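You operate a simulated robot arm through the tools that you are given. There is no shell and no other tool.

The job below is to be done with a simulated two-armed robot. You get a single attempt, and the scene is never put back.

## Task
Fill the soaking tub to about its line from the tap.
Fine: tap off, spout back over the sink, lid on again.

Only the result counts: the job must be done as asked and must still hold three seconds after the hand-in. Knocking over, shifting, dropping, spilling or breaking anything else fails it. A push-on lid holds only when it is set on centred and level and pressed home; a screw cap is set on level and turned clockwise until tight.

## Robot
Two 7-joint arms with two-finger grippers on one trunk that stands fixed in place. Base frame: the origin is at the foot of the trunk, x ahead of it, y to its left, z up; the work surface is at about z = 850. Units: mm, degrees, N and s.
The left shoulder is at [24, 214, 1281], the right one opposite. With the tool pointing down near the work surface each hand reaches from about 100 to 740 mm from the base axis, measured 20 degrees to its own side. Payload 2.2 kg a hand.
Tool frame (each hand has its own): the origin (TCP) lies between the finger pads and is the grasp point; the fingertips stand 19 mm ahead of it; z points along the fingers, y is the line along which they close. Largest opening 116 mm; the body of the gripper starts 70 mm behind the TCP.
Orientation is that of the tool frame in the base frame, as a unit quaternion [x, y, z, w]. With the fingers straight down and closing along the base's y, the tool's x points along the base's -x, its y along +y and its z along -z.

## Interface
- The arms move only by the tool apply_moves. It takes "left_motion", "right_motion" or both (then of equal length, played together; a hand with none holds still); each is one flat list of numbers, 7 for each row, row after row: the shift along the tool's x, y, z in mm, then the turn, a rotation vector about the tool's x, y, z in degrees, then the gripper command, from -1 (shut) to 1 (fully open), values between in proportion. In form: [dx, dy, dz, rx, ry, rz, hand, dx, dy, dz, rx, ry, rz, hand, ...]. A call has 1 to 20 rows; each row is the pose to reach, as a shift and turn from the pose commanded when the call began, along the tool's axes at that moment. Each row takes 0.2 s and may step no farther than 50 mm and 8.6 degrees from the row before; otherwise, or with a gripper value out of range, the whole call is refused. Where a pose cannot be reached the arm comes as near as it can. A force on the tool above 80 N (or 10 N above the force at the start of the call, whichever is more), or a blocked arm, ends the call early, and 0.2 s more pass. Each finger halts on what it meets, pressing with about 22 N; the grip force reading is that of the motor and also rises with nothing between the fingers. The clock runs only during rows and for 0.2 s after the last one: add rows that repeat a pose to give the fingers time. It gives the time, the measured TCP pose, the force on the tool (base axes), the opening and the grip force at its end, in the units of the frame above (readings bear some noise), with the torque about the TCP (base axes, N m) and any sound that the robot's microphone picked up, and new pictures: "views" is both (left out), scene, wrist or none (wrist: the cameras of the hands that moved).
- Cameras (640 x 400 px; columns grow to the right, rows downward): "scene" is now at [129, -39.9, 1471.3]; the picture's right is [-0.41, -0.91, 0.00], its down [-0.34, 0.15, -0.93] and it looks along [0.85, -0.38, -0.37] (base axes); focal length 214 px, centre (320, 200). "left" rides on the left gripper at [69, 15, -97] in its tool frame; the picture's right is [-0.21, 0.98, 0.00], its down [-0.76, -0.17, -0.63] and it looks along [-0.62, -0.14, 0.77] (tool axes); focal length 251 px, centre (320, 200). "right" rides on the right gripper at [69, -15, -97] in its tool frame; the picture's right is [0.21, 0.98, 0.00], its down [-0.76, 0.17, -0.63] and it looks along [-0.62, 0.14, 0.77] (tool axes); focal length 251 px, centre (320, 200).
- lift_body(by): slides the trunk up (or, below 0, down) by that many mm; the arms and the scene camera ride with it, the base frame stays. It gives what a move gives, with no picture.
- aim_head(pan, tilt): turns the head with the scene camera to pan (to the left, within 80 degrees either way) and tilt (down, from -29 to 69), counted from straight ahead of the robot. It gives what a move gives, and a new picture of the scene camera.
- pixel_to_xyz(camera, pixels): for up to 12 pixels [column, row] of the newest picture of that camera ("zoom" is the newest enlarged one), the place [x, y, z] in the base frame of the surface seen there, good to about 2 mm. No time passes.
- enlarge(camera, box): a new picture of the part [left, top, right, bottom] of that camera's present view, enlarged. No time passes.
- job_done(): hands the job in; it is judged then, once.

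Unless the task says otherwise, let go and move clear before handing in.

The tools are called after "Request:" by a JSON object that holds its "method" and its "body". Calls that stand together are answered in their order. apply_moves: Moves the arms, as the interface text tells. Its arguments: {"type":"object","properties":{"left_motion":{"type":"array","items":{"type":"number"}},"right_motion":{"type":"array","items":{"type":"number"}},"views":{"type":"string","enum":["both","scene","wrist","none"]}},"required":[]} The other tools are called the same way: lift_body (by) slides the trunk up or down; aim_head (pan, tilt) turns the head that bears the scene camera; pixel_to_xyz (camera, pixels) gives the place of the surface under pixels of a picture; enlarge (camera, box) takes an enlarged picture of a part of a camera's view; job_done () hands the job in.

At the start:

```text
time_s: 0.0
left_eef_pos: [401.4, -17.8, 1421.1]
left_ee_rot: [0.001, 1.0, 0.001, 0.0]
left_force: [0.5, -0.5, 0.2]
left_torque: [0.03, -0.02, 0.01]
left_finger_gap: 116.0
left_grip_force: 0.0
right_eef_pos: [474.0, -394.9, 1389.3]
right_ee_rot: [0.0, 1.0, 0.001, 0.0]
right_force: [-0.6, -0.8, 0.3]
right_torque: [0.01, -0.02, -0.02]
right_finger_gap: 115.9
right_grip_force: 0.1
trunk travel left (down, up): [-425.0, 65.0]
head pan, tilt: [-24.0, 21.3]
```

scene: 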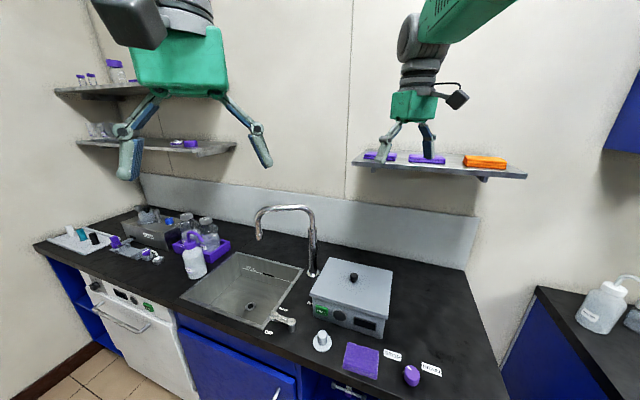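
right: 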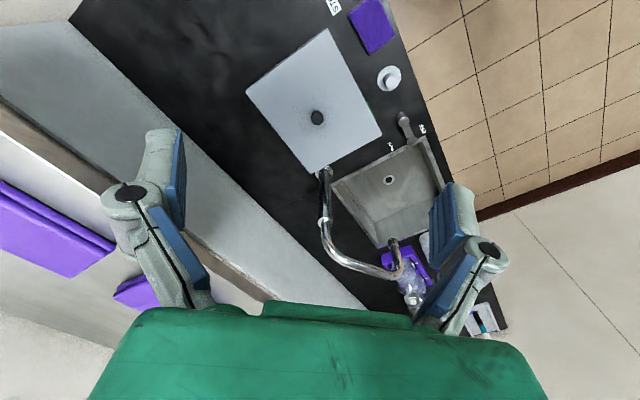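
left: 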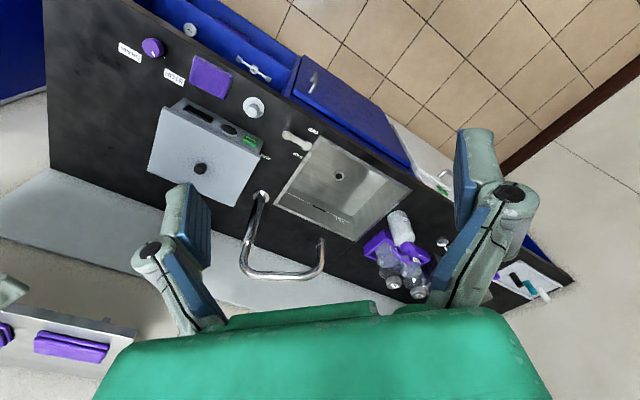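

The scene shows a sink with a swivel tap, a lidded grey box with a black knob at about (353,276), and a lever at (282,318). I'll enlarge these areas to identify the tub, its line, and the tap handle.

Request:
{"method": "enlarge", "body": {"camera": "scene", "box": [230, 190, 450, 390]}}

Request:
{"method": "enlarge", "body": {"camera": "left", "box": [110, 20, 350, 300]}}

Request:
{"method": "enlarge", "body": {"camera": "right", "box": [230, 0, 480, 300]}}

Request:
{"method": "enlarge", "body": {"camera": "scene", "box": [30, 180, 310, 350]}}

```text
2.00 times, centred on (340, 290) of scene
```

zoom: 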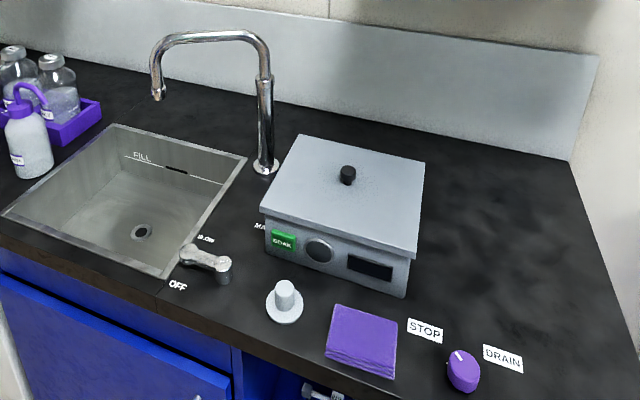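

```text
1.43 times, centred on (230, 160) of left
```

zoom: 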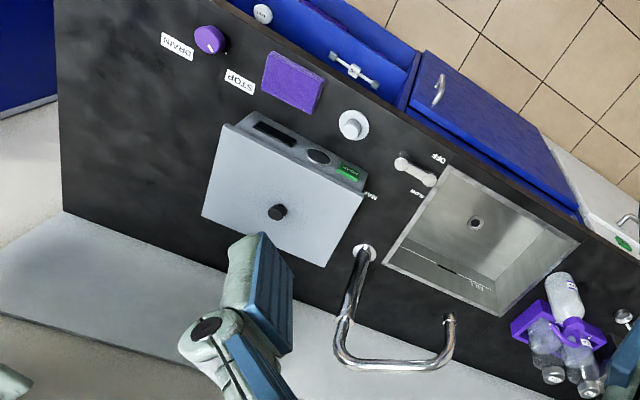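

```text
1.33 times, centred on (355, 150) of right
```

zoom: 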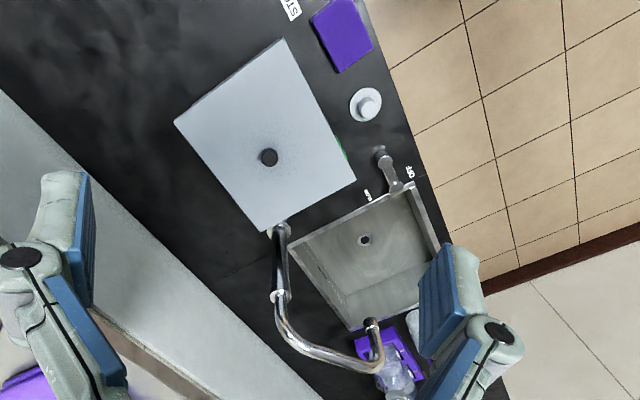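

```text
2.29 times, centred on (170, 265) of scene
```

zoom: 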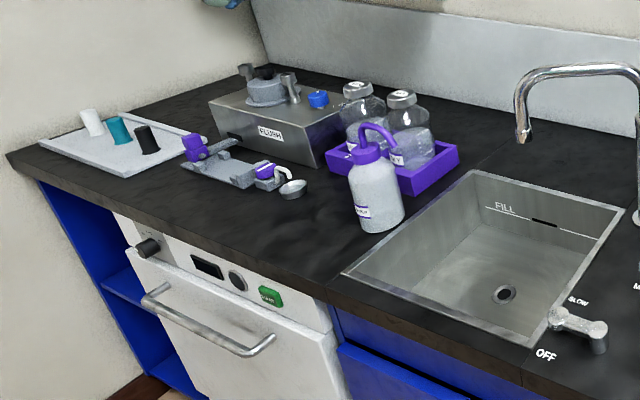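

The grey box carries a green "SOAK" label and a lid, so it is probably the tub. There is a lever with OFF/SLOW/MAX marks, a purple STOP/DRAIN knob, and a loose stopper beside it. I'll zoom in for detail and get coordinates.

Request:
{"method": "enlarge", "body": {"camera": "scene", "box": [300, 300, 380, 350]}}

Request:
{"method": "enlarge", "body": {"camera": "scene", "box": [340, 330, 460, 400]}}

Request:
{"method": "enlarge", "body": {"camera": "scene", "box": [255, 290, 335, 350]}}

Request:
{"method": "pixel_to_xyz", "body": {"camera": "scene", "pixels": [[353, 276], [335, 258], [392, 270], [310, 296], [387, 317], [322, 332], [411, 374], [313, 272], [259, 238], [288, 322], [272, 317], [361, 360]]}}

Request:
{"method": "aim_head", "body": {"pan": -24, "tilt": 45}}

```text
8.00 times, centred on (340, 325) of scene
```

zoom: 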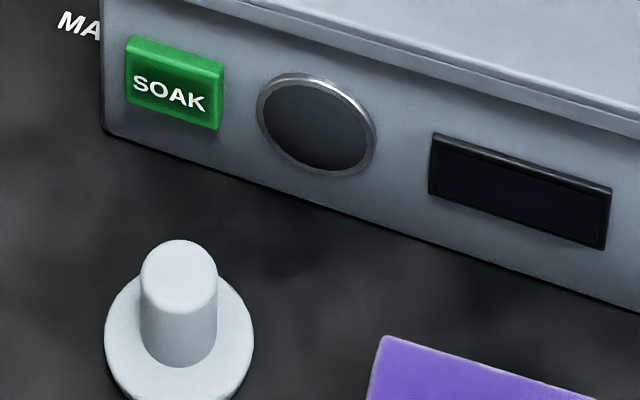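

```text
5.33 times, centred on (400, 365) of scene
```

zoom: 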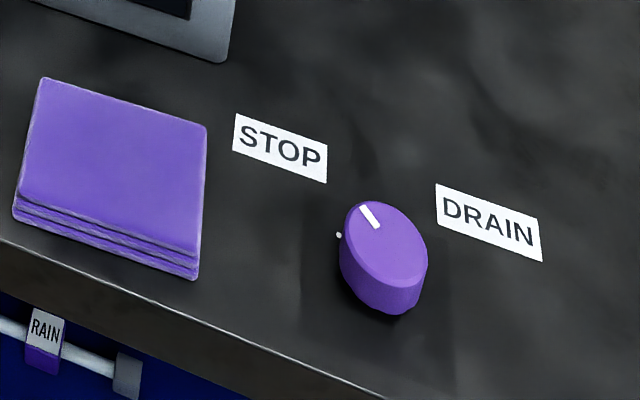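

```text
6.67 times, centred on (295, 320) of scene
```

zoom: 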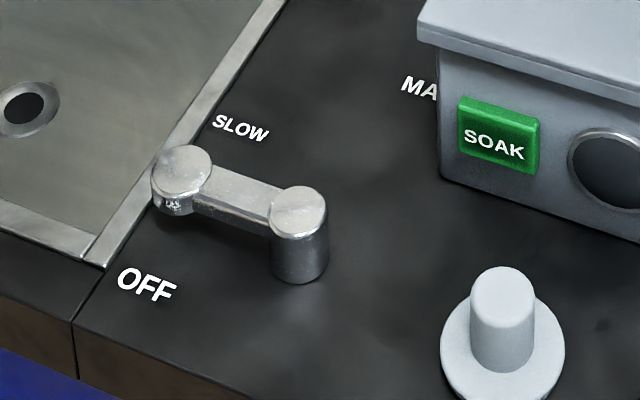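

```text
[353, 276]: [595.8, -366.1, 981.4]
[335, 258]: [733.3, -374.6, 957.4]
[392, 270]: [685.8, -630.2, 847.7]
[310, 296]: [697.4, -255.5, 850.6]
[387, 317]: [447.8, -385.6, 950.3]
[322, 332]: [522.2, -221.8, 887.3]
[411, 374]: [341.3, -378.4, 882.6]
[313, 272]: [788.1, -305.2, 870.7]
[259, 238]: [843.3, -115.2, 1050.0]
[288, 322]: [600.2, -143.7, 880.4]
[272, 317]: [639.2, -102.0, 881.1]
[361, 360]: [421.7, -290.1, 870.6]
```

```text
time_s: 0.9
left_eef_pos: [397.0, -18.3, 1423.1]
left_ee_rot: [0.0, 1.0, 0.0, 0.001]
left_force: [-0.6, -0.2, -0.3]
left_torque: [0.01, -0.01, 0.05]
left_finger_gap: 115.8
left_grip_force: 0.0
right_eef_pos: [471.2, -395.6, 1391.6]
right_ee_rot: [0.0, 1.0, 0.001, 0.002]
right_force: [1.0, -0.1, 0.3]
right_torque: [0.02, -0.01, 0.03]
right_finger_gap: 116.0
right_grip_force: 0.1
trunk travel left (down, up): [-425.0, 65.0]
head pan, tilt: [-24.0, 45.0]
```

scene: 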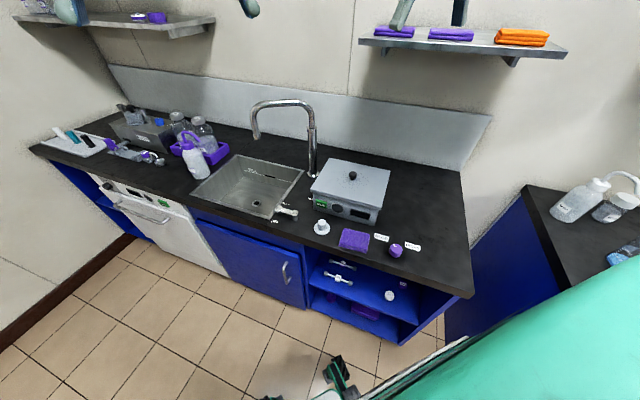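

The knob pointer needs checking, and there's a pipe valve labelled "..RAIN" below the bench around (340,278). I'll zoom in there.

Request:
{"method": "enlarge", "body": {"camera": "scene", "box": [310, 250, 430, 330]}}

Request:
{"method": "enlarge", "body": {"camera": "scene", "box": [320, 255, 360, 290]}}

Request:
{"method": "enlarge", "body": {"camera": "scene", "box": [360, 225, 430, 265]}}

Request:
{"method": "enlarge", "body": {"camera": "left", "box": [110, 0, 310, 130]}}

```text
5.00 times, centred on (370, 290) of scene
```

zoom: 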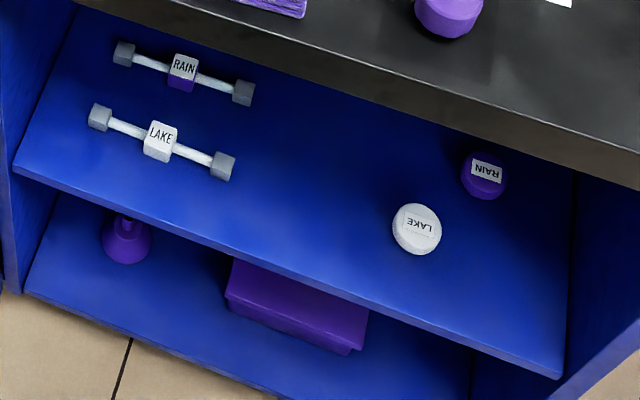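

```text
11.43 times, centred on (340, 272) of scene
```

zoom: 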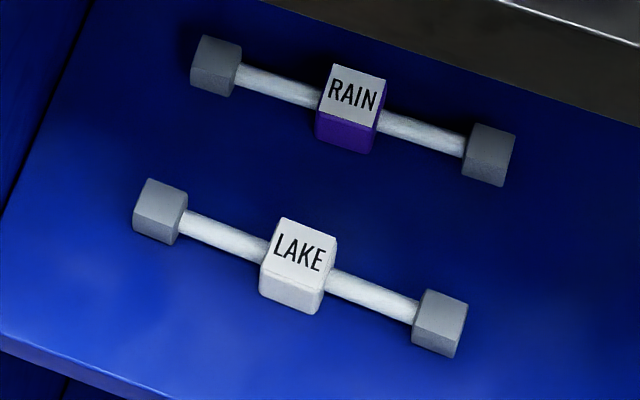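

```text
9.14 times, centred on (395, 245) of scene
```

zoom: 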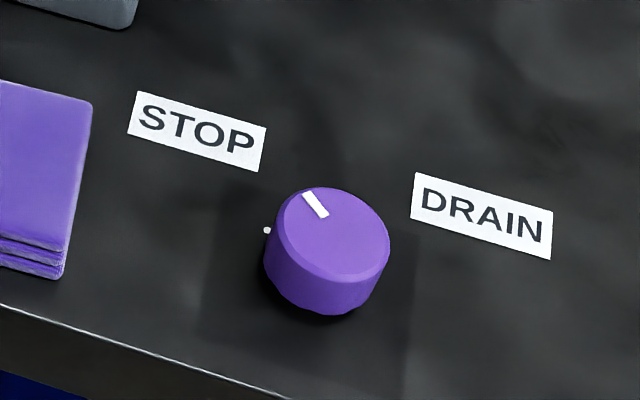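

```text
3.08 times, centred on (210, 65) of left
```

zoom: 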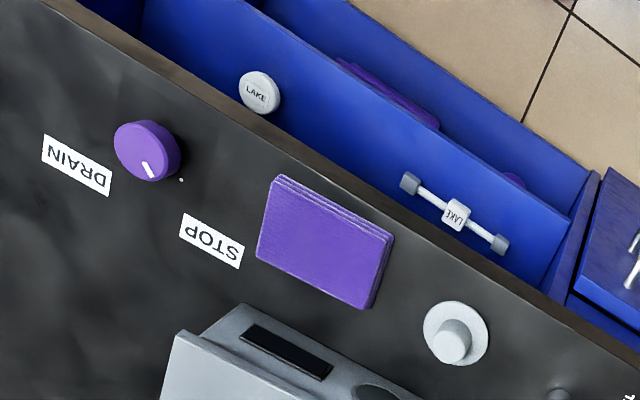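

The knob has a white pointer and a small white dot on the bench near it. I'll measure these points from the zoom picture.

Request:
{"method": "enlarge", "body": {"camera": "scene", "box": [360, 225, 430, 265]}}

Request:
{"method": "pixel_to_xyz", "body": {"camera": "zoom", "pixels": [[308, 195], [324, 214], [333, 232], [266, 230], [197, 130], [482, 215], [280, 215], [385, 235], [290, 398], [10, 308], [138, 95], [265, 128]]}}

Request:
{"method": "enlarge", "body": {"camera": "scene", "box": [260, 150, 400, 240]}}

```text
9.14 times, centred on (395, 245) of scene
```

zoom: 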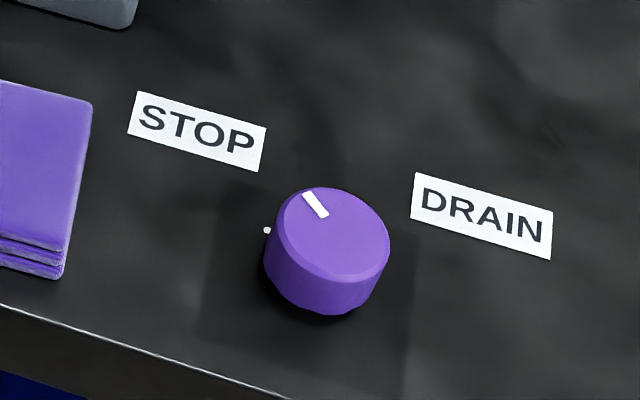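

```text
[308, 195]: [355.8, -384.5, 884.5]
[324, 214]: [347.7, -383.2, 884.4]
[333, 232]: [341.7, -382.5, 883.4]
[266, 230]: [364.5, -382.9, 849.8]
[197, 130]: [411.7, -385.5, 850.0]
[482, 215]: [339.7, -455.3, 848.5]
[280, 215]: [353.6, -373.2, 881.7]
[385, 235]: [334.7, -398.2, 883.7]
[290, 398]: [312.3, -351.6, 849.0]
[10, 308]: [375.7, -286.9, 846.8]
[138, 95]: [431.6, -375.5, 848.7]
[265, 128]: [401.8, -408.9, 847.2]
```

```text
4.44 times, centred on (330, 195) of scene
```

zoom: 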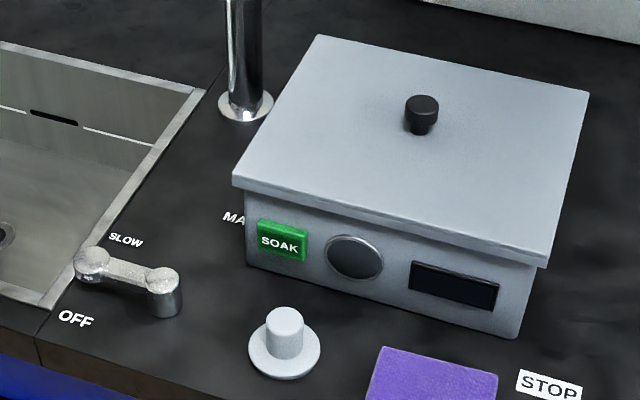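

The pointer already points at STOP (+x from the knob centre), so that knob is fine. Next I'll measure the tap, lever, labels, tub and sink geometry.

Request:
{"method": "pixel_to_xyz", "body": {"camera": "zoom", "pixels": [[95, 258], [163, 273], [165, 310], [75, 320], [126, 240], [232, 218], [422, 100], [318, 38], [588, 92], [545, 265], [235, 185], [285, 315]]}}

Request:
{"method": "enlarge", "body": {"camera": "scene", "box": [240, 90, 340, 190]}}

```text
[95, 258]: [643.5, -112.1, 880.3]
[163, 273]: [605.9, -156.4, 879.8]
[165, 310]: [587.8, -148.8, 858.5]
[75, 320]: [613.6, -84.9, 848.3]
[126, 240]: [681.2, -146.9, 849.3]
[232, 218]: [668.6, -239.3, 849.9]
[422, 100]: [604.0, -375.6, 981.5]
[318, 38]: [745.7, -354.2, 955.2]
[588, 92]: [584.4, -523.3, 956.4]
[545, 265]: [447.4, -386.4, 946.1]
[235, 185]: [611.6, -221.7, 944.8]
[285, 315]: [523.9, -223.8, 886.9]
```

```text
4.00 times, centred on (290, 140) of scene
```

zoom: 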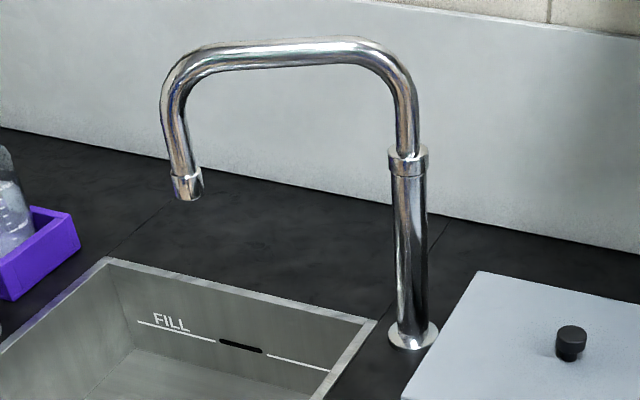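

Lid edges run at 45° to the base axes, about 232×190 mm, centred near (597,-371). Now I'll measure the spout and the sink.

Request:
{"method": "pixel_to_xyz", "body": {"camera": "zoom", "pixels": [[410, 300], [412, 342], [408, 160], [405, 115], [385, 65], [340, 50], [270, 55], [210, 60], [178, 100], [182, 150], [187, 188], [240, 347]]}}

Request:
{"method": "pixel_to_xyz", "body": {"camera": "scene", "pixels": [[237, 154], [304, 170], [270, 218], [188, 195], [256, 202], [272, 178], [350, 177]]}}

```text
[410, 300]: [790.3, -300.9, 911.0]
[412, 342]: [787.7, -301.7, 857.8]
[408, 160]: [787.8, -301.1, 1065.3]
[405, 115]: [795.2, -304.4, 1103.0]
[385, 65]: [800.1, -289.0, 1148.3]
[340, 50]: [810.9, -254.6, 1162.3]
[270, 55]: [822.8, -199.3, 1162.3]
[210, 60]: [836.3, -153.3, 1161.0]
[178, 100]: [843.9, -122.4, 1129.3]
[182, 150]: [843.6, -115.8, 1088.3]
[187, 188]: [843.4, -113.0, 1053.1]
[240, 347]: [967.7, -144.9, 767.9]
```

```text
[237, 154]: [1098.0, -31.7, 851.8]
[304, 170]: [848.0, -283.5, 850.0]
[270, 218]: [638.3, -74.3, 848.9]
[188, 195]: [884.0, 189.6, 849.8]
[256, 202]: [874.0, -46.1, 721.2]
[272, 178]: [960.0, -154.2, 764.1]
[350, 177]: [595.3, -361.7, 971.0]
```

Spout pivot is near (797,-306) with a radius of about 198 mm, so swinging it ~124° toward the robot puts the outlet over the tub. First I'll measure the lid knob precisely and check the free bench space to the right of the tub for the lid.

Request:
{"method": "enlarge", "body": {"camera": "scene", "box": [335, 160, 375, 190]}}

Request:
{"method": "pixel_to_xyz", "body": {"camera": "scene", "pixels": [[457, 172], [470, 293], [440, 230], [420, 200], [400, 215], [391, 170], [378, 208], [311, 190], [328, 158]]}}

Request:
{"method": "pixel_to_xyz", "body": {"camera": "zoom", "pixels": [[280, 200], [320, 200], [240, 200], [285, 230], [285, 170], [285, 260]]}}

```text
13.33 times, centred on (355, 175) of scene
```

zoom: 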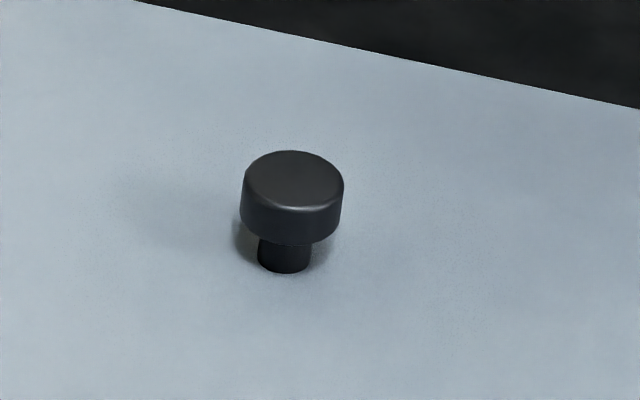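

```text
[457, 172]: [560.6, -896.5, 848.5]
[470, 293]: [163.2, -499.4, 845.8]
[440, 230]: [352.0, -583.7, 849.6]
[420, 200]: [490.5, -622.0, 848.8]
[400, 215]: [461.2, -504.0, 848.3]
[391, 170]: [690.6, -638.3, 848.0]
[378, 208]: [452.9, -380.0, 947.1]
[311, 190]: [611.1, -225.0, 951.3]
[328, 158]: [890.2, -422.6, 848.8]
```

```text
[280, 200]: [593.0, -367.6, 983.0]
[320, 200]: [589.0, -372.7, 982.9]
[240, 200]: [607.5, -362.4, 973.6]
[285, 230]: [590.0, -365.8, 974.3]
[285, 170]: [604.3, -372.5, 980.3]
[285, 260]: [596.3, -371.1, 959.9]
```

The lid knob cap is about 22 mm across, centred near (598,-371) with its top at z≈983. The bench to the right (down to u≈-238 along the bench) is free for the lid. I'll move the right hand above the knob.

Request:
{"method": "apply_moves", "body": {"right_motion": [-16, 3, 40, 0, 0, 0, 0.2, -32, 6, 80, 0, 0, 0, 0.2, -48, 9, 120, 0, 0, 0, 0.2, -64, 12, 160, 0, 0, 0, 0.2, -80, 15, 200, 0, 0, 0, 0.2, -96, 18, 240, 0, 0, 0, 0.2, -112, 21, 280, 0, 0, 0, 0.2, -127, 24.6, 311, 0, 0, 0, 0.2, -127, 24.6, 311, 0, 0, 0, 0.2]}}

```text
time_s: 2.9
left_eef_pos: [396.8, -17.4, 1421.0]
left_ee_rot: [0.0, 1.0, 0.0, 0.001]
left_force: [-0.6, -0.7, 0.0]
left_torque: [0.04, 0.03, -0.02]
left_finger_gap: 116.1
left_grip_force: 0.1
right_eef_pos: [597.4, -369.1, 1080.7]
right_ee_rot: [0.0, 1.0, 0.0, 0.002]
right_force: [0.1, 0.4, 0.5]
right_torque: [-0.01, -0.03, 0.05]
right_finger_gap: 69.6
right_grip_force: 0.0
trunk travel left (down, up): [-425.0, 65.0]
head pan, tilt: [-24.0, 45.0]
```

scene: 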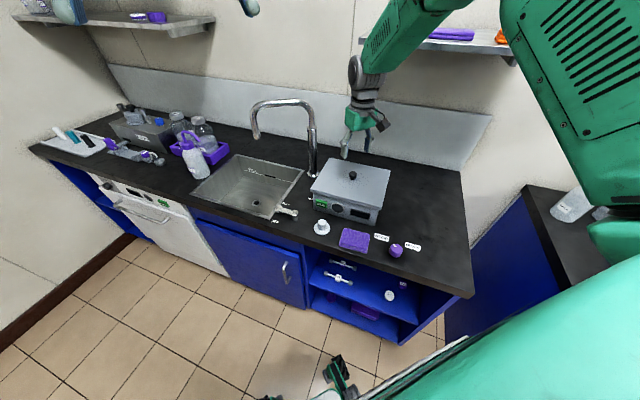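
right: 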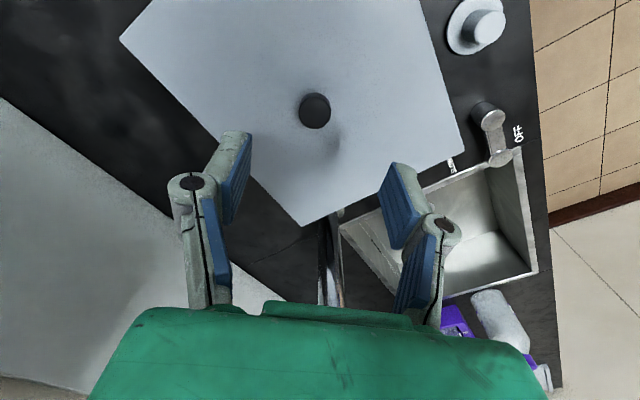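

The wrist view shows the knob at about (315,110) between the fingers. I'll check its position from this camera before going down.

Request:
{"method": "pixel_to_xyz", "body": {"camera": "right", "pixels": [[315, 110], [299, 110], [331, 110], [315, 95], [315, 125], [360, 110], [250, 110], [300, 224], [466, 151]]}}

```text
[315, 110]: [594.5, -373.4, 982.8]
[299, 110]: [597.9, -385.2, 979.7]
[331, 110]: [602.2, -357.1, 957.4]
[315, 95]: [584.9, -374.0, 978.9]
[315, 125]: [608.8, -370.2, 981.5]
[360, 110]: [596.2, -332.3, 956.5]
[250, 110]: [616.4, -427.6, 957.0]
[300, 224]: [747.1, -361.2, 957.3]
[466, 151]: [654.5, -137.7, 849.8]
```

The knob centre is at ≈(597,-372) and the lid top at z 957. I'll descend to TCP z≈979 and close.

Request:
{"method": "apply_moves", "body": {"right_motion": [0, -2.5, 40, 0, 0, 0, 0.2, 0, -2.5, 75, 0, 0, 0, 0.2, 0, -2.5, 95, 0, 0, 0, 0.2, 0, -2.5, 101.5, 0, 0, 0, 0.2, 0, -2.5, 101.5, 0, 0, 0, 0.2, 0, -2.5, 101.5, 0, 0, 0, -1, 0, -2.5, 101.5, 0, 0, 0, -1, 0, -2.5, 101.5, 0, 0, 0, -1, 0, -2.5, 101.5, 0, 0, 0, -1]}}

```text
time_s: 4.9
left_eef_pos: [397.3, -18.1, 1421.9]
left_ee_rot: [0.0, 1.0, -0.001, 0.001]
left_force: [-0.7, -0.1, -0.1]
left_torque: [0.01, 0.0, -0.03]
left_finger_gap: 115.8
left_grip_force: 0.0
right_eef_pos: [597.9, -373.7, 978.0]
right_ee_rot: [0.001, 1.0, 0.0, 0.002]
right_force: [1.0, -2.8, 0.3]
right_torque: [-0.01, -0.07, 0.12]
right_finger_gap: 21.2
right_grip_force: 21.9
trunk travel left (down, up): [-425.0, 65.0]
head pan, tilt: [-24.0, 45.0]
```

scene: 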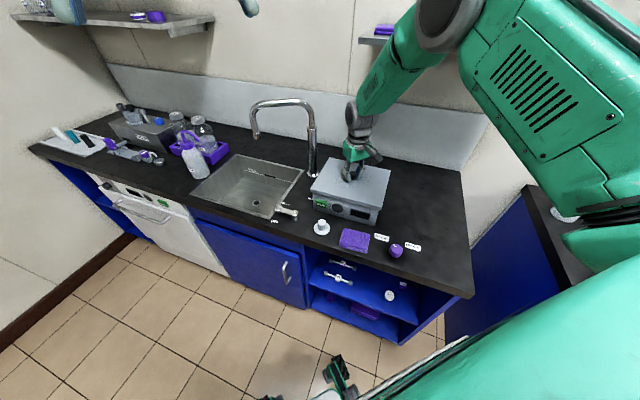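
right: 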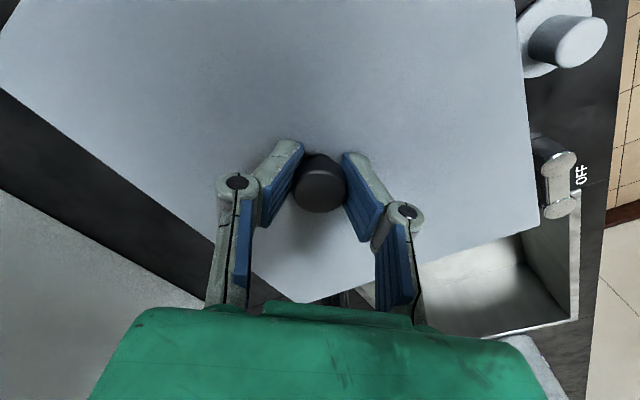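

The knob is gripped (gap 21.2 mm). I'll lift gently and watch the force.

Request:
{"method": "apply_moves", "body": {"right_motion": [0, 0, -3, 0, 0, 0, -1, 0, 0, -8, 0, 0, 0, -1, 0, 0, -15, 0, 0, 0, -1, 0, 0, -30, 0, 0, 0, -1, 0, 0, -50, 0, 0, 0, -1, 0, 0, -70, 0, 0, 0, -1, 0, 0, -70, 0, 0, 0, -1]}}

```text
time_s: 6.5
left_eef_pos: [397.6, -17.7, 1421.5]
left_ee_rot: [0.0, 1.0, -0.001, 0.001]
left_force: [-0.8, 0.6, -0.6]
left_torque: [-0.01, 0.01, -0.01]
left_finger_gap: 115.9
left_grip_force: 0.1
right_eef_pos: [600.4, -373.5, 1048.7]
right_ee_rot: [-0.001, 1.0, -0.001, 0.0]
right_force: [-0.7, -0.1, -3.1]
right_torque: [-0.01, 0.02, -0.01]
right_finger_gap: 21.5
right_grip_force: 22.2
trunk travel left (down, up): [-425.0, 65.0]
head pan, tilt: [-24.0, 45.0]
heard: snap
```

scene: 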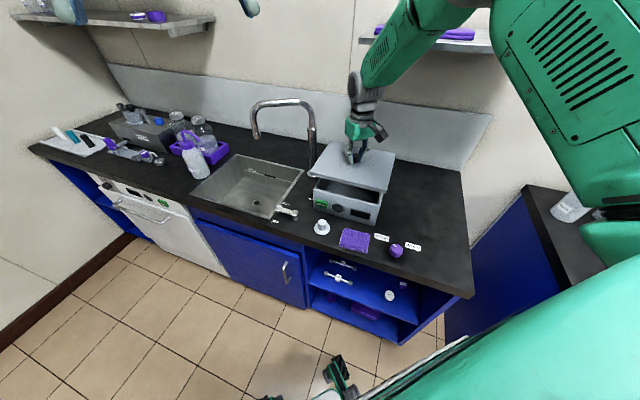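
right: 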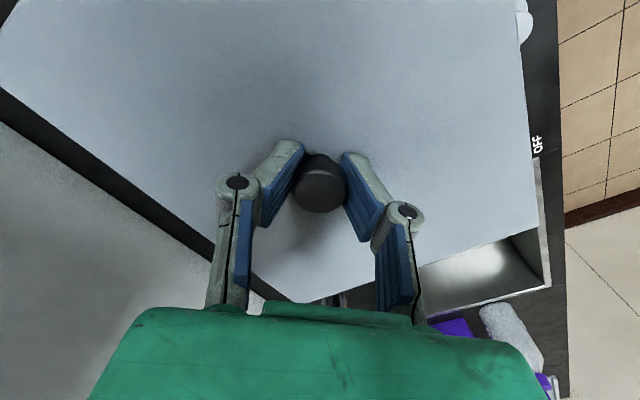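

The lid came off with a snap and weighs about 0.3 kg. I'll carry it to the bench on the right, aiming for (424,-568), still high.

Request:
{"method": "apply_moves", "body": {"right_motion": [25, -28, 0, 0, 0, 0, -1, 50, -56, 0, 0, 0, 0, -1, 75, -84, 0, 0, 0, 0, -1, 100, -112, 0, 0, 0, 0, -1, 125, -140, 0, 0, 0, 0, -1, 150, -168, 0, 0, 0, 0, -1, 173, -195, 0, 0, 0, 0, -1, 173, -195, 40, 0, 0, 0, -1, 173, -195, 80, 0, 0, 0, -1, 173, -195, 110, 0, 0, 0, -1, 173, -195, 110, 0, 0, 0, -1]}}

```text
time_s: 8.9
left_eef_pos: [396.9, -18.7, 1421.4]
left_ee_rot: [-0.001, 1.0, 0.0, 0.001]
left_force: [0.1, 0.8, 0.3]
left_torque: [-0.04, -0.01, 0.02]
left_finger_gap: 116.2
left_grip_force: 0.0
right_eef_pos: [424.2, -570.1, 938.0]
right_ee_rot: [-0.001, 1.0, 0.001, 0.001]
right_force: [-0.2, -0.2, -3.4]
right_torque: [0.0, 0.0, -0.01]
right_finger_gap: 21.0
right_grip_force: 21.8
trunk travel left (down, up): [-425.0, 65.0]
head pan, tilt: [-24.0, 45.0]
```

scene: 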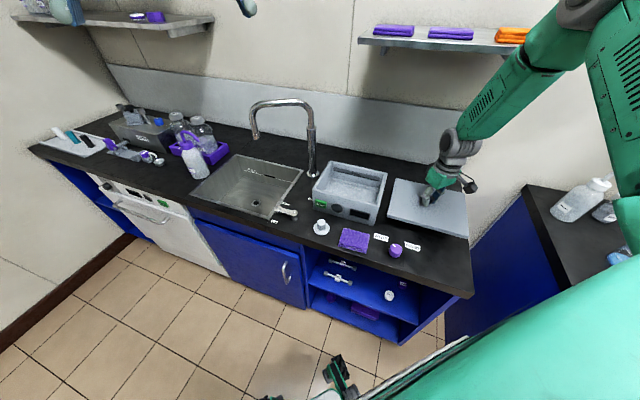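
right: 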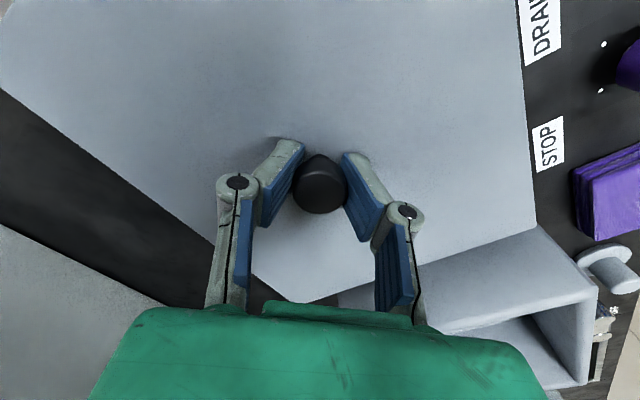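

The lid hangs level over clear bench. I'll look at its thickness and the tub interior before lowering.

Request:
{"method": "enlarge", "body": {"camera": "scene", "box": [370, 160, 480, 250]}}

Request:
{"method": "enlarge", "body": {"camera": "scene", "box": [300, 150, 400, 230]}}

Request:
{"method": "apply_moves", "body": {"right_motion": [0, 0, 25, 0, 0, 0, -1, 0, 0, 35, 0, 0, 0, -1, 0, 0, 40, 0, 0, 0, -1, 0, 0, 40, 0, 0, 0, -1], "views": "none"}}

```text
4.44 times, centred on (425, 205) of scene
```

zoom: 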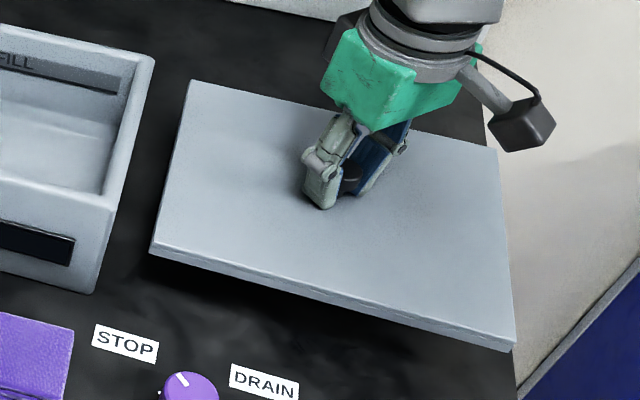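

```text
5.00 times, centred on (350, 190) of scene
```

zoom: 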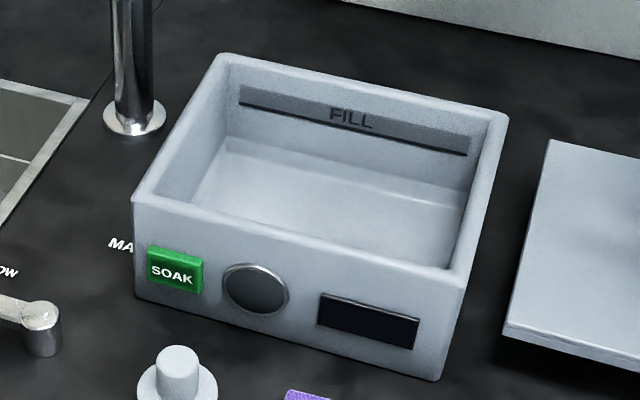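

```text
time_s: 9.9
left_eef_pos: [398.0, -18.7, 1421.9]
left_ee_rot: [0.0, 1.0, 0.001, 0.002]
left_force: [-0.2, 0.4, 0.9]
left_torque: [-0.01, -0.01, -0.01]
left_finger_gap: 116.0
left_grip_force: 0.1
right_eef_pos: [426.4, -569.8, 896.8]
right_ee_rot: [0.001, 1.0, -0.001, 0.001]
right_force: [-1.1, -0.7, -2.5]
right_torque: [-0.01, 0.02, 0.0]
right_finger_gap: 21.1
right_grip_force: 22.1
trunk travel left (down, up): [-425.0, 65.0]
head pan, tilt: [-24.0, 45.0]
```

The tub has its own "FILL" line on the back wall. I'll keep lowering the lid in small steps.

Request:
{"method": "apply_moves", "body": {"right_motion": [0, 0, 3, 0, 0, 0, -1, 0, 0, 6, 0, 0, 0, -1, 0, 0, 6, 0, 0, 0, -1], "views": "scene"}}

```text
time_s: 10.7
left_eef_pos: [397.5, -17.8, 1422.0]
left_ee_rot: [0.001, 1.0, 0.0, 0.001]
left_force: [0.1, 0.6, -0.3]
left_torque: [0.01, -0.02, 0.01]
left_finger_gap: 115.9
left_grip_force: 0.0
right_eef_pos: [426.3, -567.9, 891.4]
right_ee_rot: [0.0, 1.0, 0.0, 0.0]
right_force: [0.5, -0.7, -3.1]
right_torque: [0.08, 0.0, -0.01]
right_finger_gap: 20.9
right_grip_force: 22.3
trunk travel left (down, up): [-425.0, 65.0]
head pan, tilt: [-24.0, 45.0]
```

scene: 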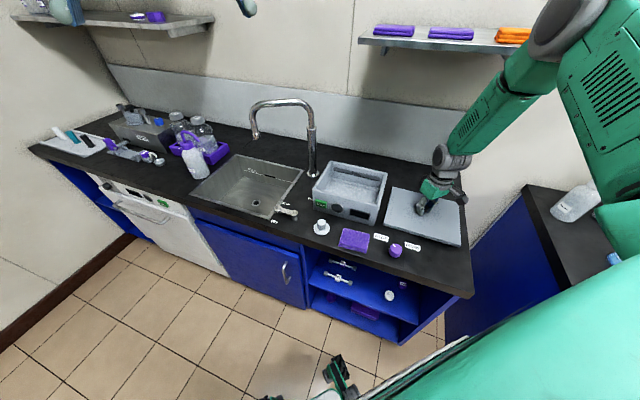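

Request:
{"method": "enlarge", "body": {"camera": "scene", "box": [370, 170, 480, 255]}}

Request:
{"method": "apply_moves", "body": {"right_motion": [0, 0, 2, 0, 0, 0, -1, 0, 0, 4, 0, 0, 0, -1, 0, 0, 4, 0, 0, 0, -1], "views": "none"}}

```text
4.71 times, centred on (425, 212) of scene
```

zoom: 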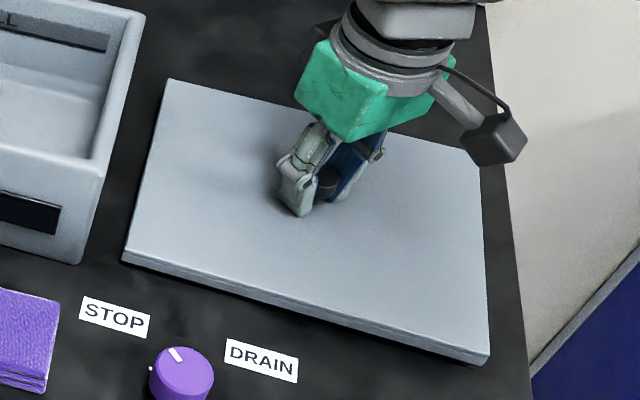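

```text
time_s: 11.5
left_eef_pos: [397.2, -17.9, 1421.7]
left_ee_rot: [-0.001, 1.0, 0.0, 0.0]
left_force: [0.0, 0.7, -0.5]
left_torque: [0.01, -0.02, -0.02]
left_finger_gap: 116.2
left_grip_force: 0.0
right_eef_pos: [425.5, -568.2, 888.9]
right_ee_rot: [-0.001, 1.0, 0.001, 0.001]
right_force: [0.0, 0.1, -2.6]
right_torque: [0.01, 0.0, 0.01]
right_finger_gap: 20.7
right_grip_force: 22.1
trunk travel left (down, up): [-425.0, 65.0]
head pan, tilt: [-24.0, 45.0]
```

Still hanging at -2.6 N, so I'll keep lowering.

Request:
{"method": "apply_moves", "body": {"right_motion": [0, 0, 1.5, 0, 0, 0, -1, 0, 0, 3, 0, 0, 0, -1, 0, 0, 3, 0, 0, 0, -1], "views": "none"}}

Request:
{"method": "apply_moves", "body": {"right_motion": [0, 0, 1.5, 0, 0, 0, -1, 0, 0, 2.5, 0, 0, 0, -1, 0, 0, 2.5, 0, 0, 0, -1], "views": "none"}}

```text
time_s: 12.3
left_eef_pos: [398.0, -17.4, 1421.9]
left_ee_rot: [0.0, 1.0, 0.001, 0.001]
left_force: [-0.2, 0.0, 0.1]
left_torque: [-0.03, 0.01, -0.03]
left_finger_gap: 116.1
left_grip_force: 0.0
right_eef_pos: [426.6, -568.7, 884.7]
right_ee_rot: [0.001, 1.0, 0.002, 0.0]
right_force: [0.6, -0.5, -2.4]
right_torque: [0.12, -0.02, 0.06]
right_finger_gap: 20.8
right_grip_force: 21.8
trunk travel left (down, up): [-425.0, 65.0]
head pan, tilt: [-24.0, 45.0]
```

```text
time_s: 13.1
left_eef_pos: [396.2, -18.1, 1421.9]
left_ee_rot: [0.0, 1.0, 0.0, 0.002]
left_force: [0.4, 0.2, 0.1]
left_torque: [0.05, 0.02, -0.01]
left_finger_gap: 115.9
left_grip_force: 0.0
right_eef_pos: [426.5, -569.1, 883.9]
right_ee_rot: [0.0, 1.0, -0.001, 0.002]
right_force: [-1.3, -5.8, 13.4]
right_torque: [-0.04, 0.1, 0.14]
right_finger_gap: 20.5
right_grip_force: 22.0
trunk travel left (down, up): [-425.0, 65.0]
head pan, tilt: [-24.0, 45.0]
```

The lid is resting on the bench (13 N). I'll release and rise.

Request:
{"method": "apply_moves", "body": {"right_motion": [0, 0, -1.5, 0, 0, 0, -1, 0, 0, -1.5, 0, 0, 0, 0, 0, 0, -1.5, 0, 0, 0, 0.2, 0, 0, -1.5, 0, 0, 0, 0.2, 0, 0, -30, 0, 0, 0, 0.2, 0, 0, -75, 0, 0, 0, 0.2, 0, 0, -120, 0, 0, 0, 0.2, 0, 0, -165, 0, 0, 0, 0.2, 0, 0, -165, 0, 0, 0, 0.2]}}

```text
time_s: 15.1
left_eef_pos: [397.5, -18.4, 1421.5]
left_ee_rot: [0.0, 1.0, 0.0, 0.001]
left_force: [-0.4, 0.0, 0.1]
left_torque: [-0.01, 0.01, -0.02]
left_finger_gap: 116.0
left_grip_force: 0.0
right_eef_pos: [425.8, -566.5, 1047.8]
right_ee_rot: [0.0, 1.0, 0.0, 0.0]
right_force: [0.6, 0.1, 0.0]
right_torque: [-0.01, 0.02, 0.03]
right_finger_gap: 69.7
right_grip_force: 0.0
trunk travel left (down, up): [-425.0, 65.0]
head pan, tilt: [-24.0, 45.0]
```

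scene: 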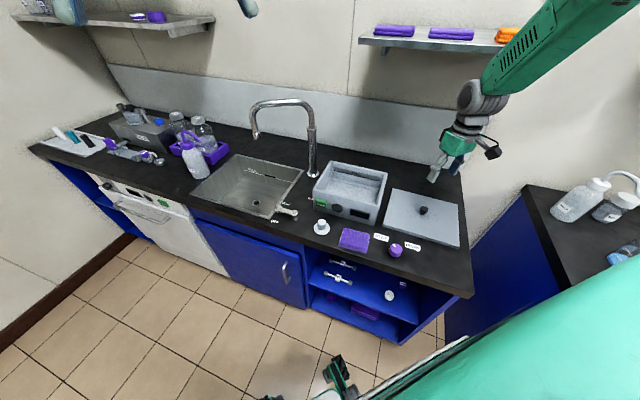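
right: 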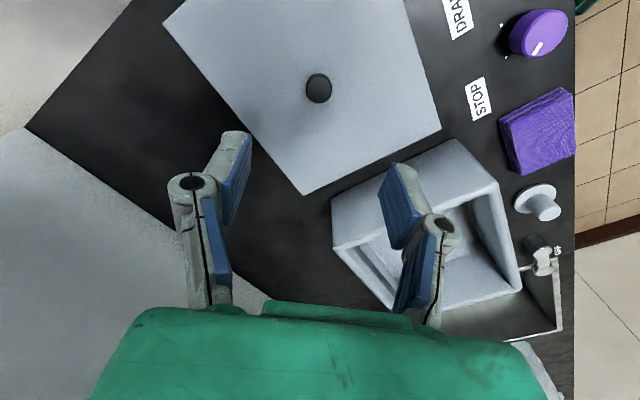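

The lid lies clear on the bench. Next is the spout: I'll raise the right hand and pitch it to horizontal (fingers pointing +x) in free space at about (500,-200,1150).

Request:
{"method": "apply_moves", "body": {"right_motion": [-6.7, 33.3, -9.1, 0, -8.18, 0, 0.2, -13.5, 66.5, -18.2, 0, -16.36, 0, 0.2, -20.2, 99.8, -27.3, 0, -24.54, 0, 0.2, -26.9, 133.1, -36.4, 0, -32.7, 0, 0.2, -33.6, 166.4, -45.5, 0, -40.9, 0, 0.2, -40.4, 199.6, -54.5, 0, -49.1, 0, 0.2, -47.1, 232.9, -63.6, 0, -57.3, 0, 0.2, -53.8, 266.2, -72.7, 0, -65.4, 0, 0.2, -60.5, 299.5, -81.8, 0, -73.6, 0, 0.2, -67.3, 332.7, -90.9, 0, -81.8, 0, 0.2, -74, 366, -100, 0, -90, 0, 0.2, -74, 366, -100, 0, -90, 0, 0.2]}}

```text
time_s: 17.7
left_eef_pos: [397.2, -16.1, 1421.8]
left_ee_rot: [0.0, 1.0, -0.001, 0.001]
left_force: [0.4, -0.3, -0.1]
left_torque: [0.03, 0.01, 0.03]
left_finger_gap: 115.8
left_grip_force: 0.0
right_eef_pos: [499.1, -199.6, 1151.9]
right_ee_rot: [0.0, 0.706, 0.0, 0.708]
right_force: [0.0, 0.3, -0.4]
right_torque: [0.02, -0.01, 0.01]
right_finger_gap: 69.5
right_grip_force: 0.1
trunk travel left (down, up): [-425.0, 65.0]
head pan, tilt: [-24.0, 45.0]
```

scene: 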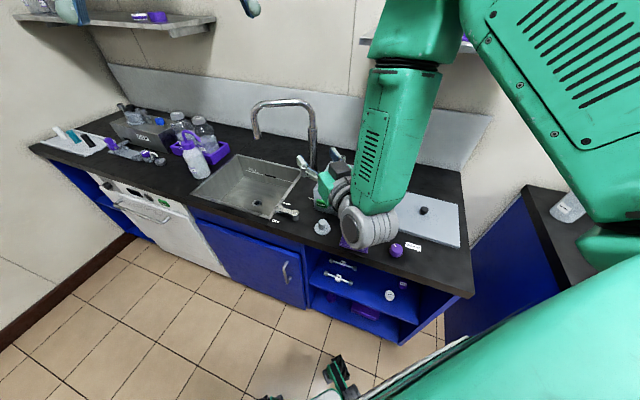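
right: 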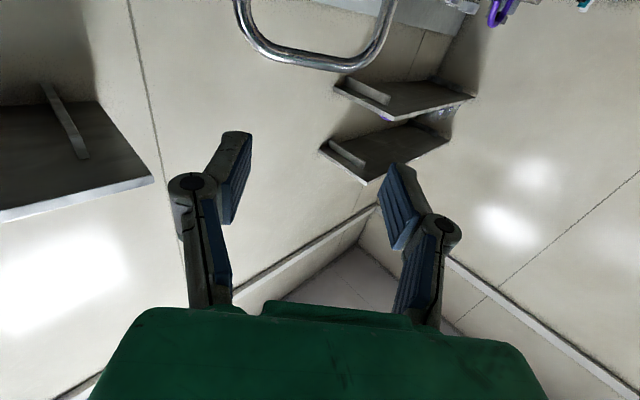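

The hand is horizontal now. The spout tube at (853,-117, z 1045–1140) is far, so I'll lower the trunk 120 mm to bring the shoulder closer to its height.

Request:
{"method": "lift_body", "body": {"by": -120}}

```text
time_s: 19.2
left_eef_pos: [397.7, -17.4, 1301.6]
left_ee_rot: [0.0, 1.0, 0.0, 0.0]
left_force: [0.1, 0.0, -0.2]
left_torque: [0.0, -0.02, 0.02]
left_finger_gap: 115.8
left_grip_force: 0.1
right_eef_pos: [499.1, -200.9, 1030.1]
right_ee_rot: [0.0, 0.707, 0.0, 0.708]
right_force: [-0.1, -1.0, -0.3]
right_torque: [0.06, 0.01, 0.04]
right_finger_gap: 69.6
right_grip_force: 0.2
trunk travel left (down, up): [-305.0, 185.0]
head pan, tilt: [-24.0, 45.0]
```

Trunk lowered. I'll first move the left hand out of the way to y≈+280 so the arms don't meet.

Request:
{"method": "apply_moves", "body": {"left_motion": [10, 45, 0, 0, 0, 0, 1, 20, 90, 0, 0, 0, 0, 1, 30, 135, 0, 0, 0, 0, 1, 40, 180, 0, 0, 0, 0, 1, 50, 225, 0, 0, 0, 0, 1, 60, 270, 0, 0, 0, 0, 1, 60, 300, 0, 0, 0, 0, 1, 60, 300, 0, 0, 0, 0, 1], "views": "scene"}}

Request:
{"method": "apply_moves", "body": {"right_motion": [-9, 21, 31, 3.6, 0, 0, 1, -18, 42, 62, 7.1, 0, 0, 1, -27, 63, 93, 10.7, 0, 0, 1, -36, 84, 124, 14.3, 0, 0, 1, -45, 105, 155, 17.9, 0, 0, 1, -54, 126, 186, 21.4, 0, 0, 1, -62, 146, 218, 25, 0, 0, 1, -62, 146, 218, 25, 0, 0, 1]}}

```text
time_s: 21.0
left_eef_pos: [337.8, 282.7, 1301.9]
left_ee_rot: [0.0, 1.0, 0.0, 0.001]
left_force: [-0.4, -0.8, 0.5]
left_torque: [-0.01, -0.02, 0.01]
left_finger_gap: 115.7
left_grip_force: 0.0
right_eef_pos: [498.6, -201.5, 1030.3]
right_ee_rot: [0.001, 0.706, -0.001, 0.708]
right_force: [-0.9, 0.6, -0.5]
right_torque: [0.01, 0.03, 0.01]
right_finger_gap: 69.7
right_grip_force: 0.1
trunk travel left (down, up): [-305.0, 185.0]
head pan, tilt: [-24.0, 45.0]
```

scene: 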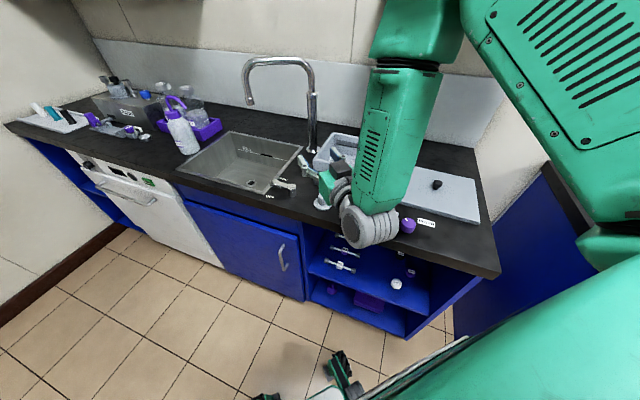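

```text
time_s: 22.8
left_eef_pos: [337.0, 283.7, 1303.0]
left_ee_rot: [0.0, 1.0, 0.0, 0.002]
left_force: [-0.3, 0.7, 0.0]
left_torque: [0.0, -0.02, -0.01]
left_finger_gap: 116.0
left_grip_force: 0.0
right_eef_pos: [717.2, -52.3, 1093.0]
right_ee_rot: [0.152, 0.689, -0.153, 0.692]
right_force: [-0.1, 0.2, 0.1]
right_torque: [-0.02, 0.0, 0.02]
right_finger_gap: 115.7
right_grip_force: 0.2
trunk travel left (down, up): [-305.0, 185.0]
head pan, tilt: [-24.0, 45.0]
```

scene: 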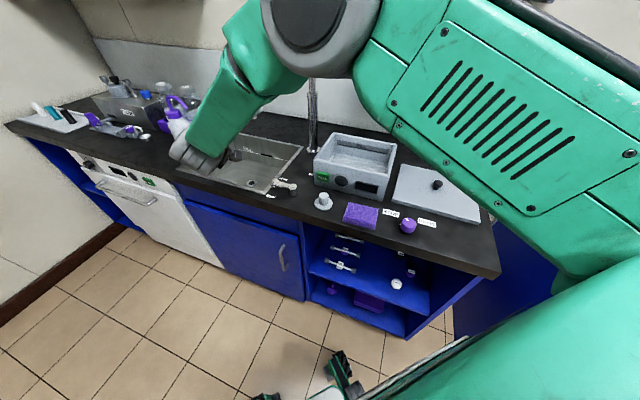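
right: 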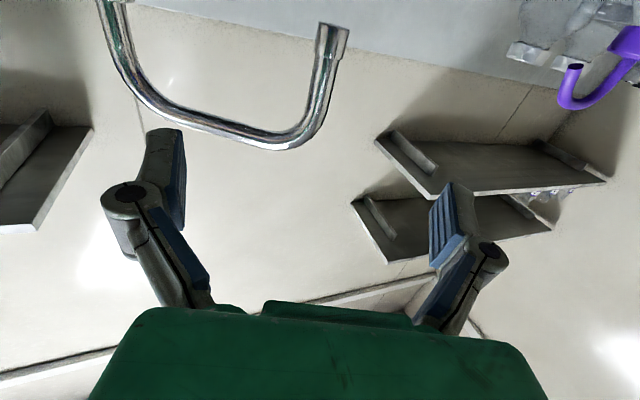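

In the upside-down wrist view, the spout's down-tube is at about (320,80) with the outlet near (332,30), centred between the fingers. I'll measure it.

Request:
{"method": "pixel_to_xyz", "body": {"camera": "right", "pixels": [[333, 40], [329, 60], [323, 85], [312, 115], [300, 133], [260, 138], [200, 122], [150, 90], [120, 40], [345, 30], [321, 30]]}}

```text
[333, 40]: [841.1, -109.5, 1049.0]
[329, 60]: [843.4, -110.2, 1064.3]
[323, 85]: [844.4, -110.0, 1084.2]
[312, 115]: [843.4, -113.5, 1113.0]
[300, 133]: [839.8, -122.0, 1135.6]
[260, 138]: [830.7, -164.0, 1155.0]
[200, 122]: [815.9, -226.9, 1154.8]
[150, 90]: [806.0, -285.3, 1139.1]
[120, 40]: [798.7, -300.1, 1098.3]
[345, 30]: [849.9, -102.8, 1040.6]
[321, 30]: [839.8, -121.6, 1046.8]
```

The tube centre is at about (853,-115), aligned with the finger axis. I'll advance 157 mm along the tool and close on the tube.

Request:
{"method": "apply_moves", "body": {"right_motion": [1, 0, 40, 0, 0, 0, 1, 3, 0.5, 80, 0, 0, 0, 1, 5, 0.7, 120, 0, 0, 0, 1, 5, 0.7, 157, 0, 0, 0, 1, 5, 0.7, 157, 0, 0, 0, 1]}}

```text
time_s: 24.0
left_eef_pos: [337.1, 284.3, 1303.0]
left_ee_rot: [0.0, 1.0, 0.0, 0.002]
left_force: [-0.7, -0.1, -0.2]
left_torque: [-0.01, -0.04, 0.01]
left_finger_gap: 115.9
left_grip_force: 0.1
right_eef_pos: [861.6, -116.3, 1088.4]
right_ee_rot: [0.153, 0.689, -0.154, 0.691]
right_force: [0.3, 0.0, 1.1]
right_torque: [0.03, 0.04, 0.01]
right_finger_gap: 115.9
right_grip_force: 0.0
trunk travel left (down, up): [-305.0, 185.0]
head pan, tilt: [-24.0, 45.0]
```

scene: 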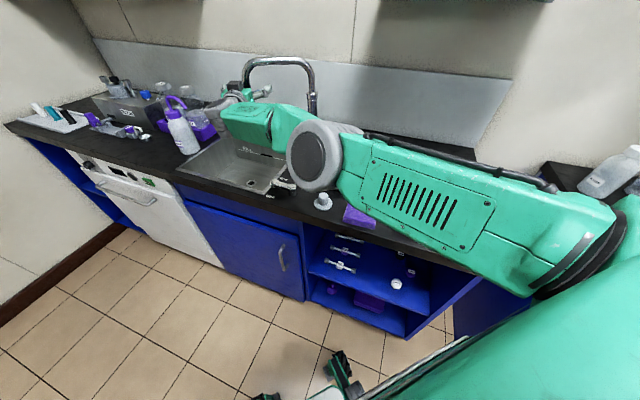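
right: 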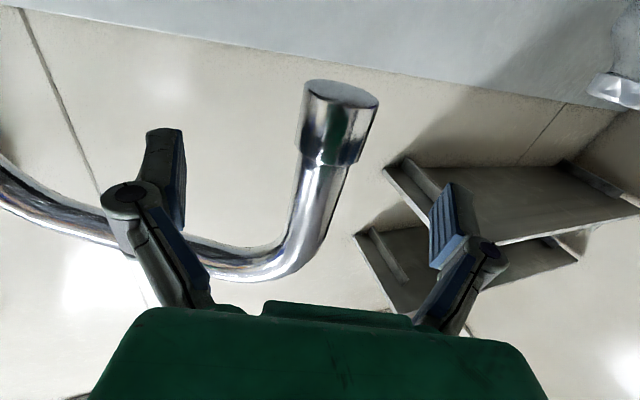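

The tube sits between the open fingers at about (325,200). I'll close on it.

Request:
{"method": "apply_moves", "body": {"right_motion": [0, 0, 0, 0, 0, 0, 0, 0, 0, 0, 0, 0, 0, -1, 0, 0, 0, 0, 0, 0, -1, 0, 0, 0, 0, 0, 0, -1, 0, 0, 0, 0, 0, 0, -1], "views": "wrist"}}

```text
time_s: 25.2
left_eef_pos: [338.8, 281.7, 1302.3]
left_ee_rot: [0.0, 1.0, 0.0, 0.001]
left_force: [0.3, -0.3, -0.5]
left_torque: [-0.02, 0.0, -0.02]
left_finger_gap: 116.1
left_grip_force: 0.1
right_eef_pos: [861.4, -120.2, 1086.9]
right_ee_rot: [0.154, 0.69, -0.153, 0.691]
right_force: [-3.1, -9.2, -5.1]
right_torque: [1.05, -0.36, 0.01]
right_finger_gap: 8.1
right_grip_force: 35.7
trunk travel left (down, up): [-305.0, 185.0]
head pan, tilt: [-24.0, 45.0]
```

right: 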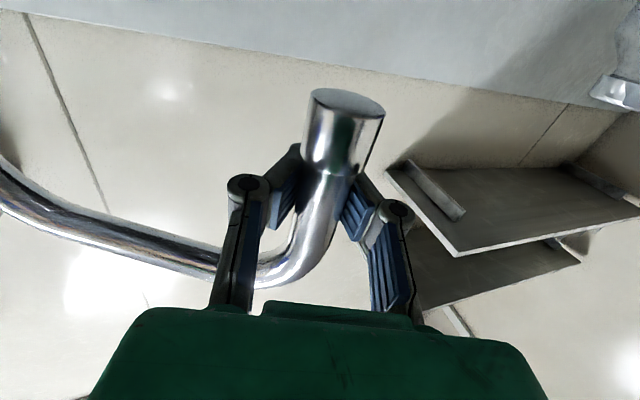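

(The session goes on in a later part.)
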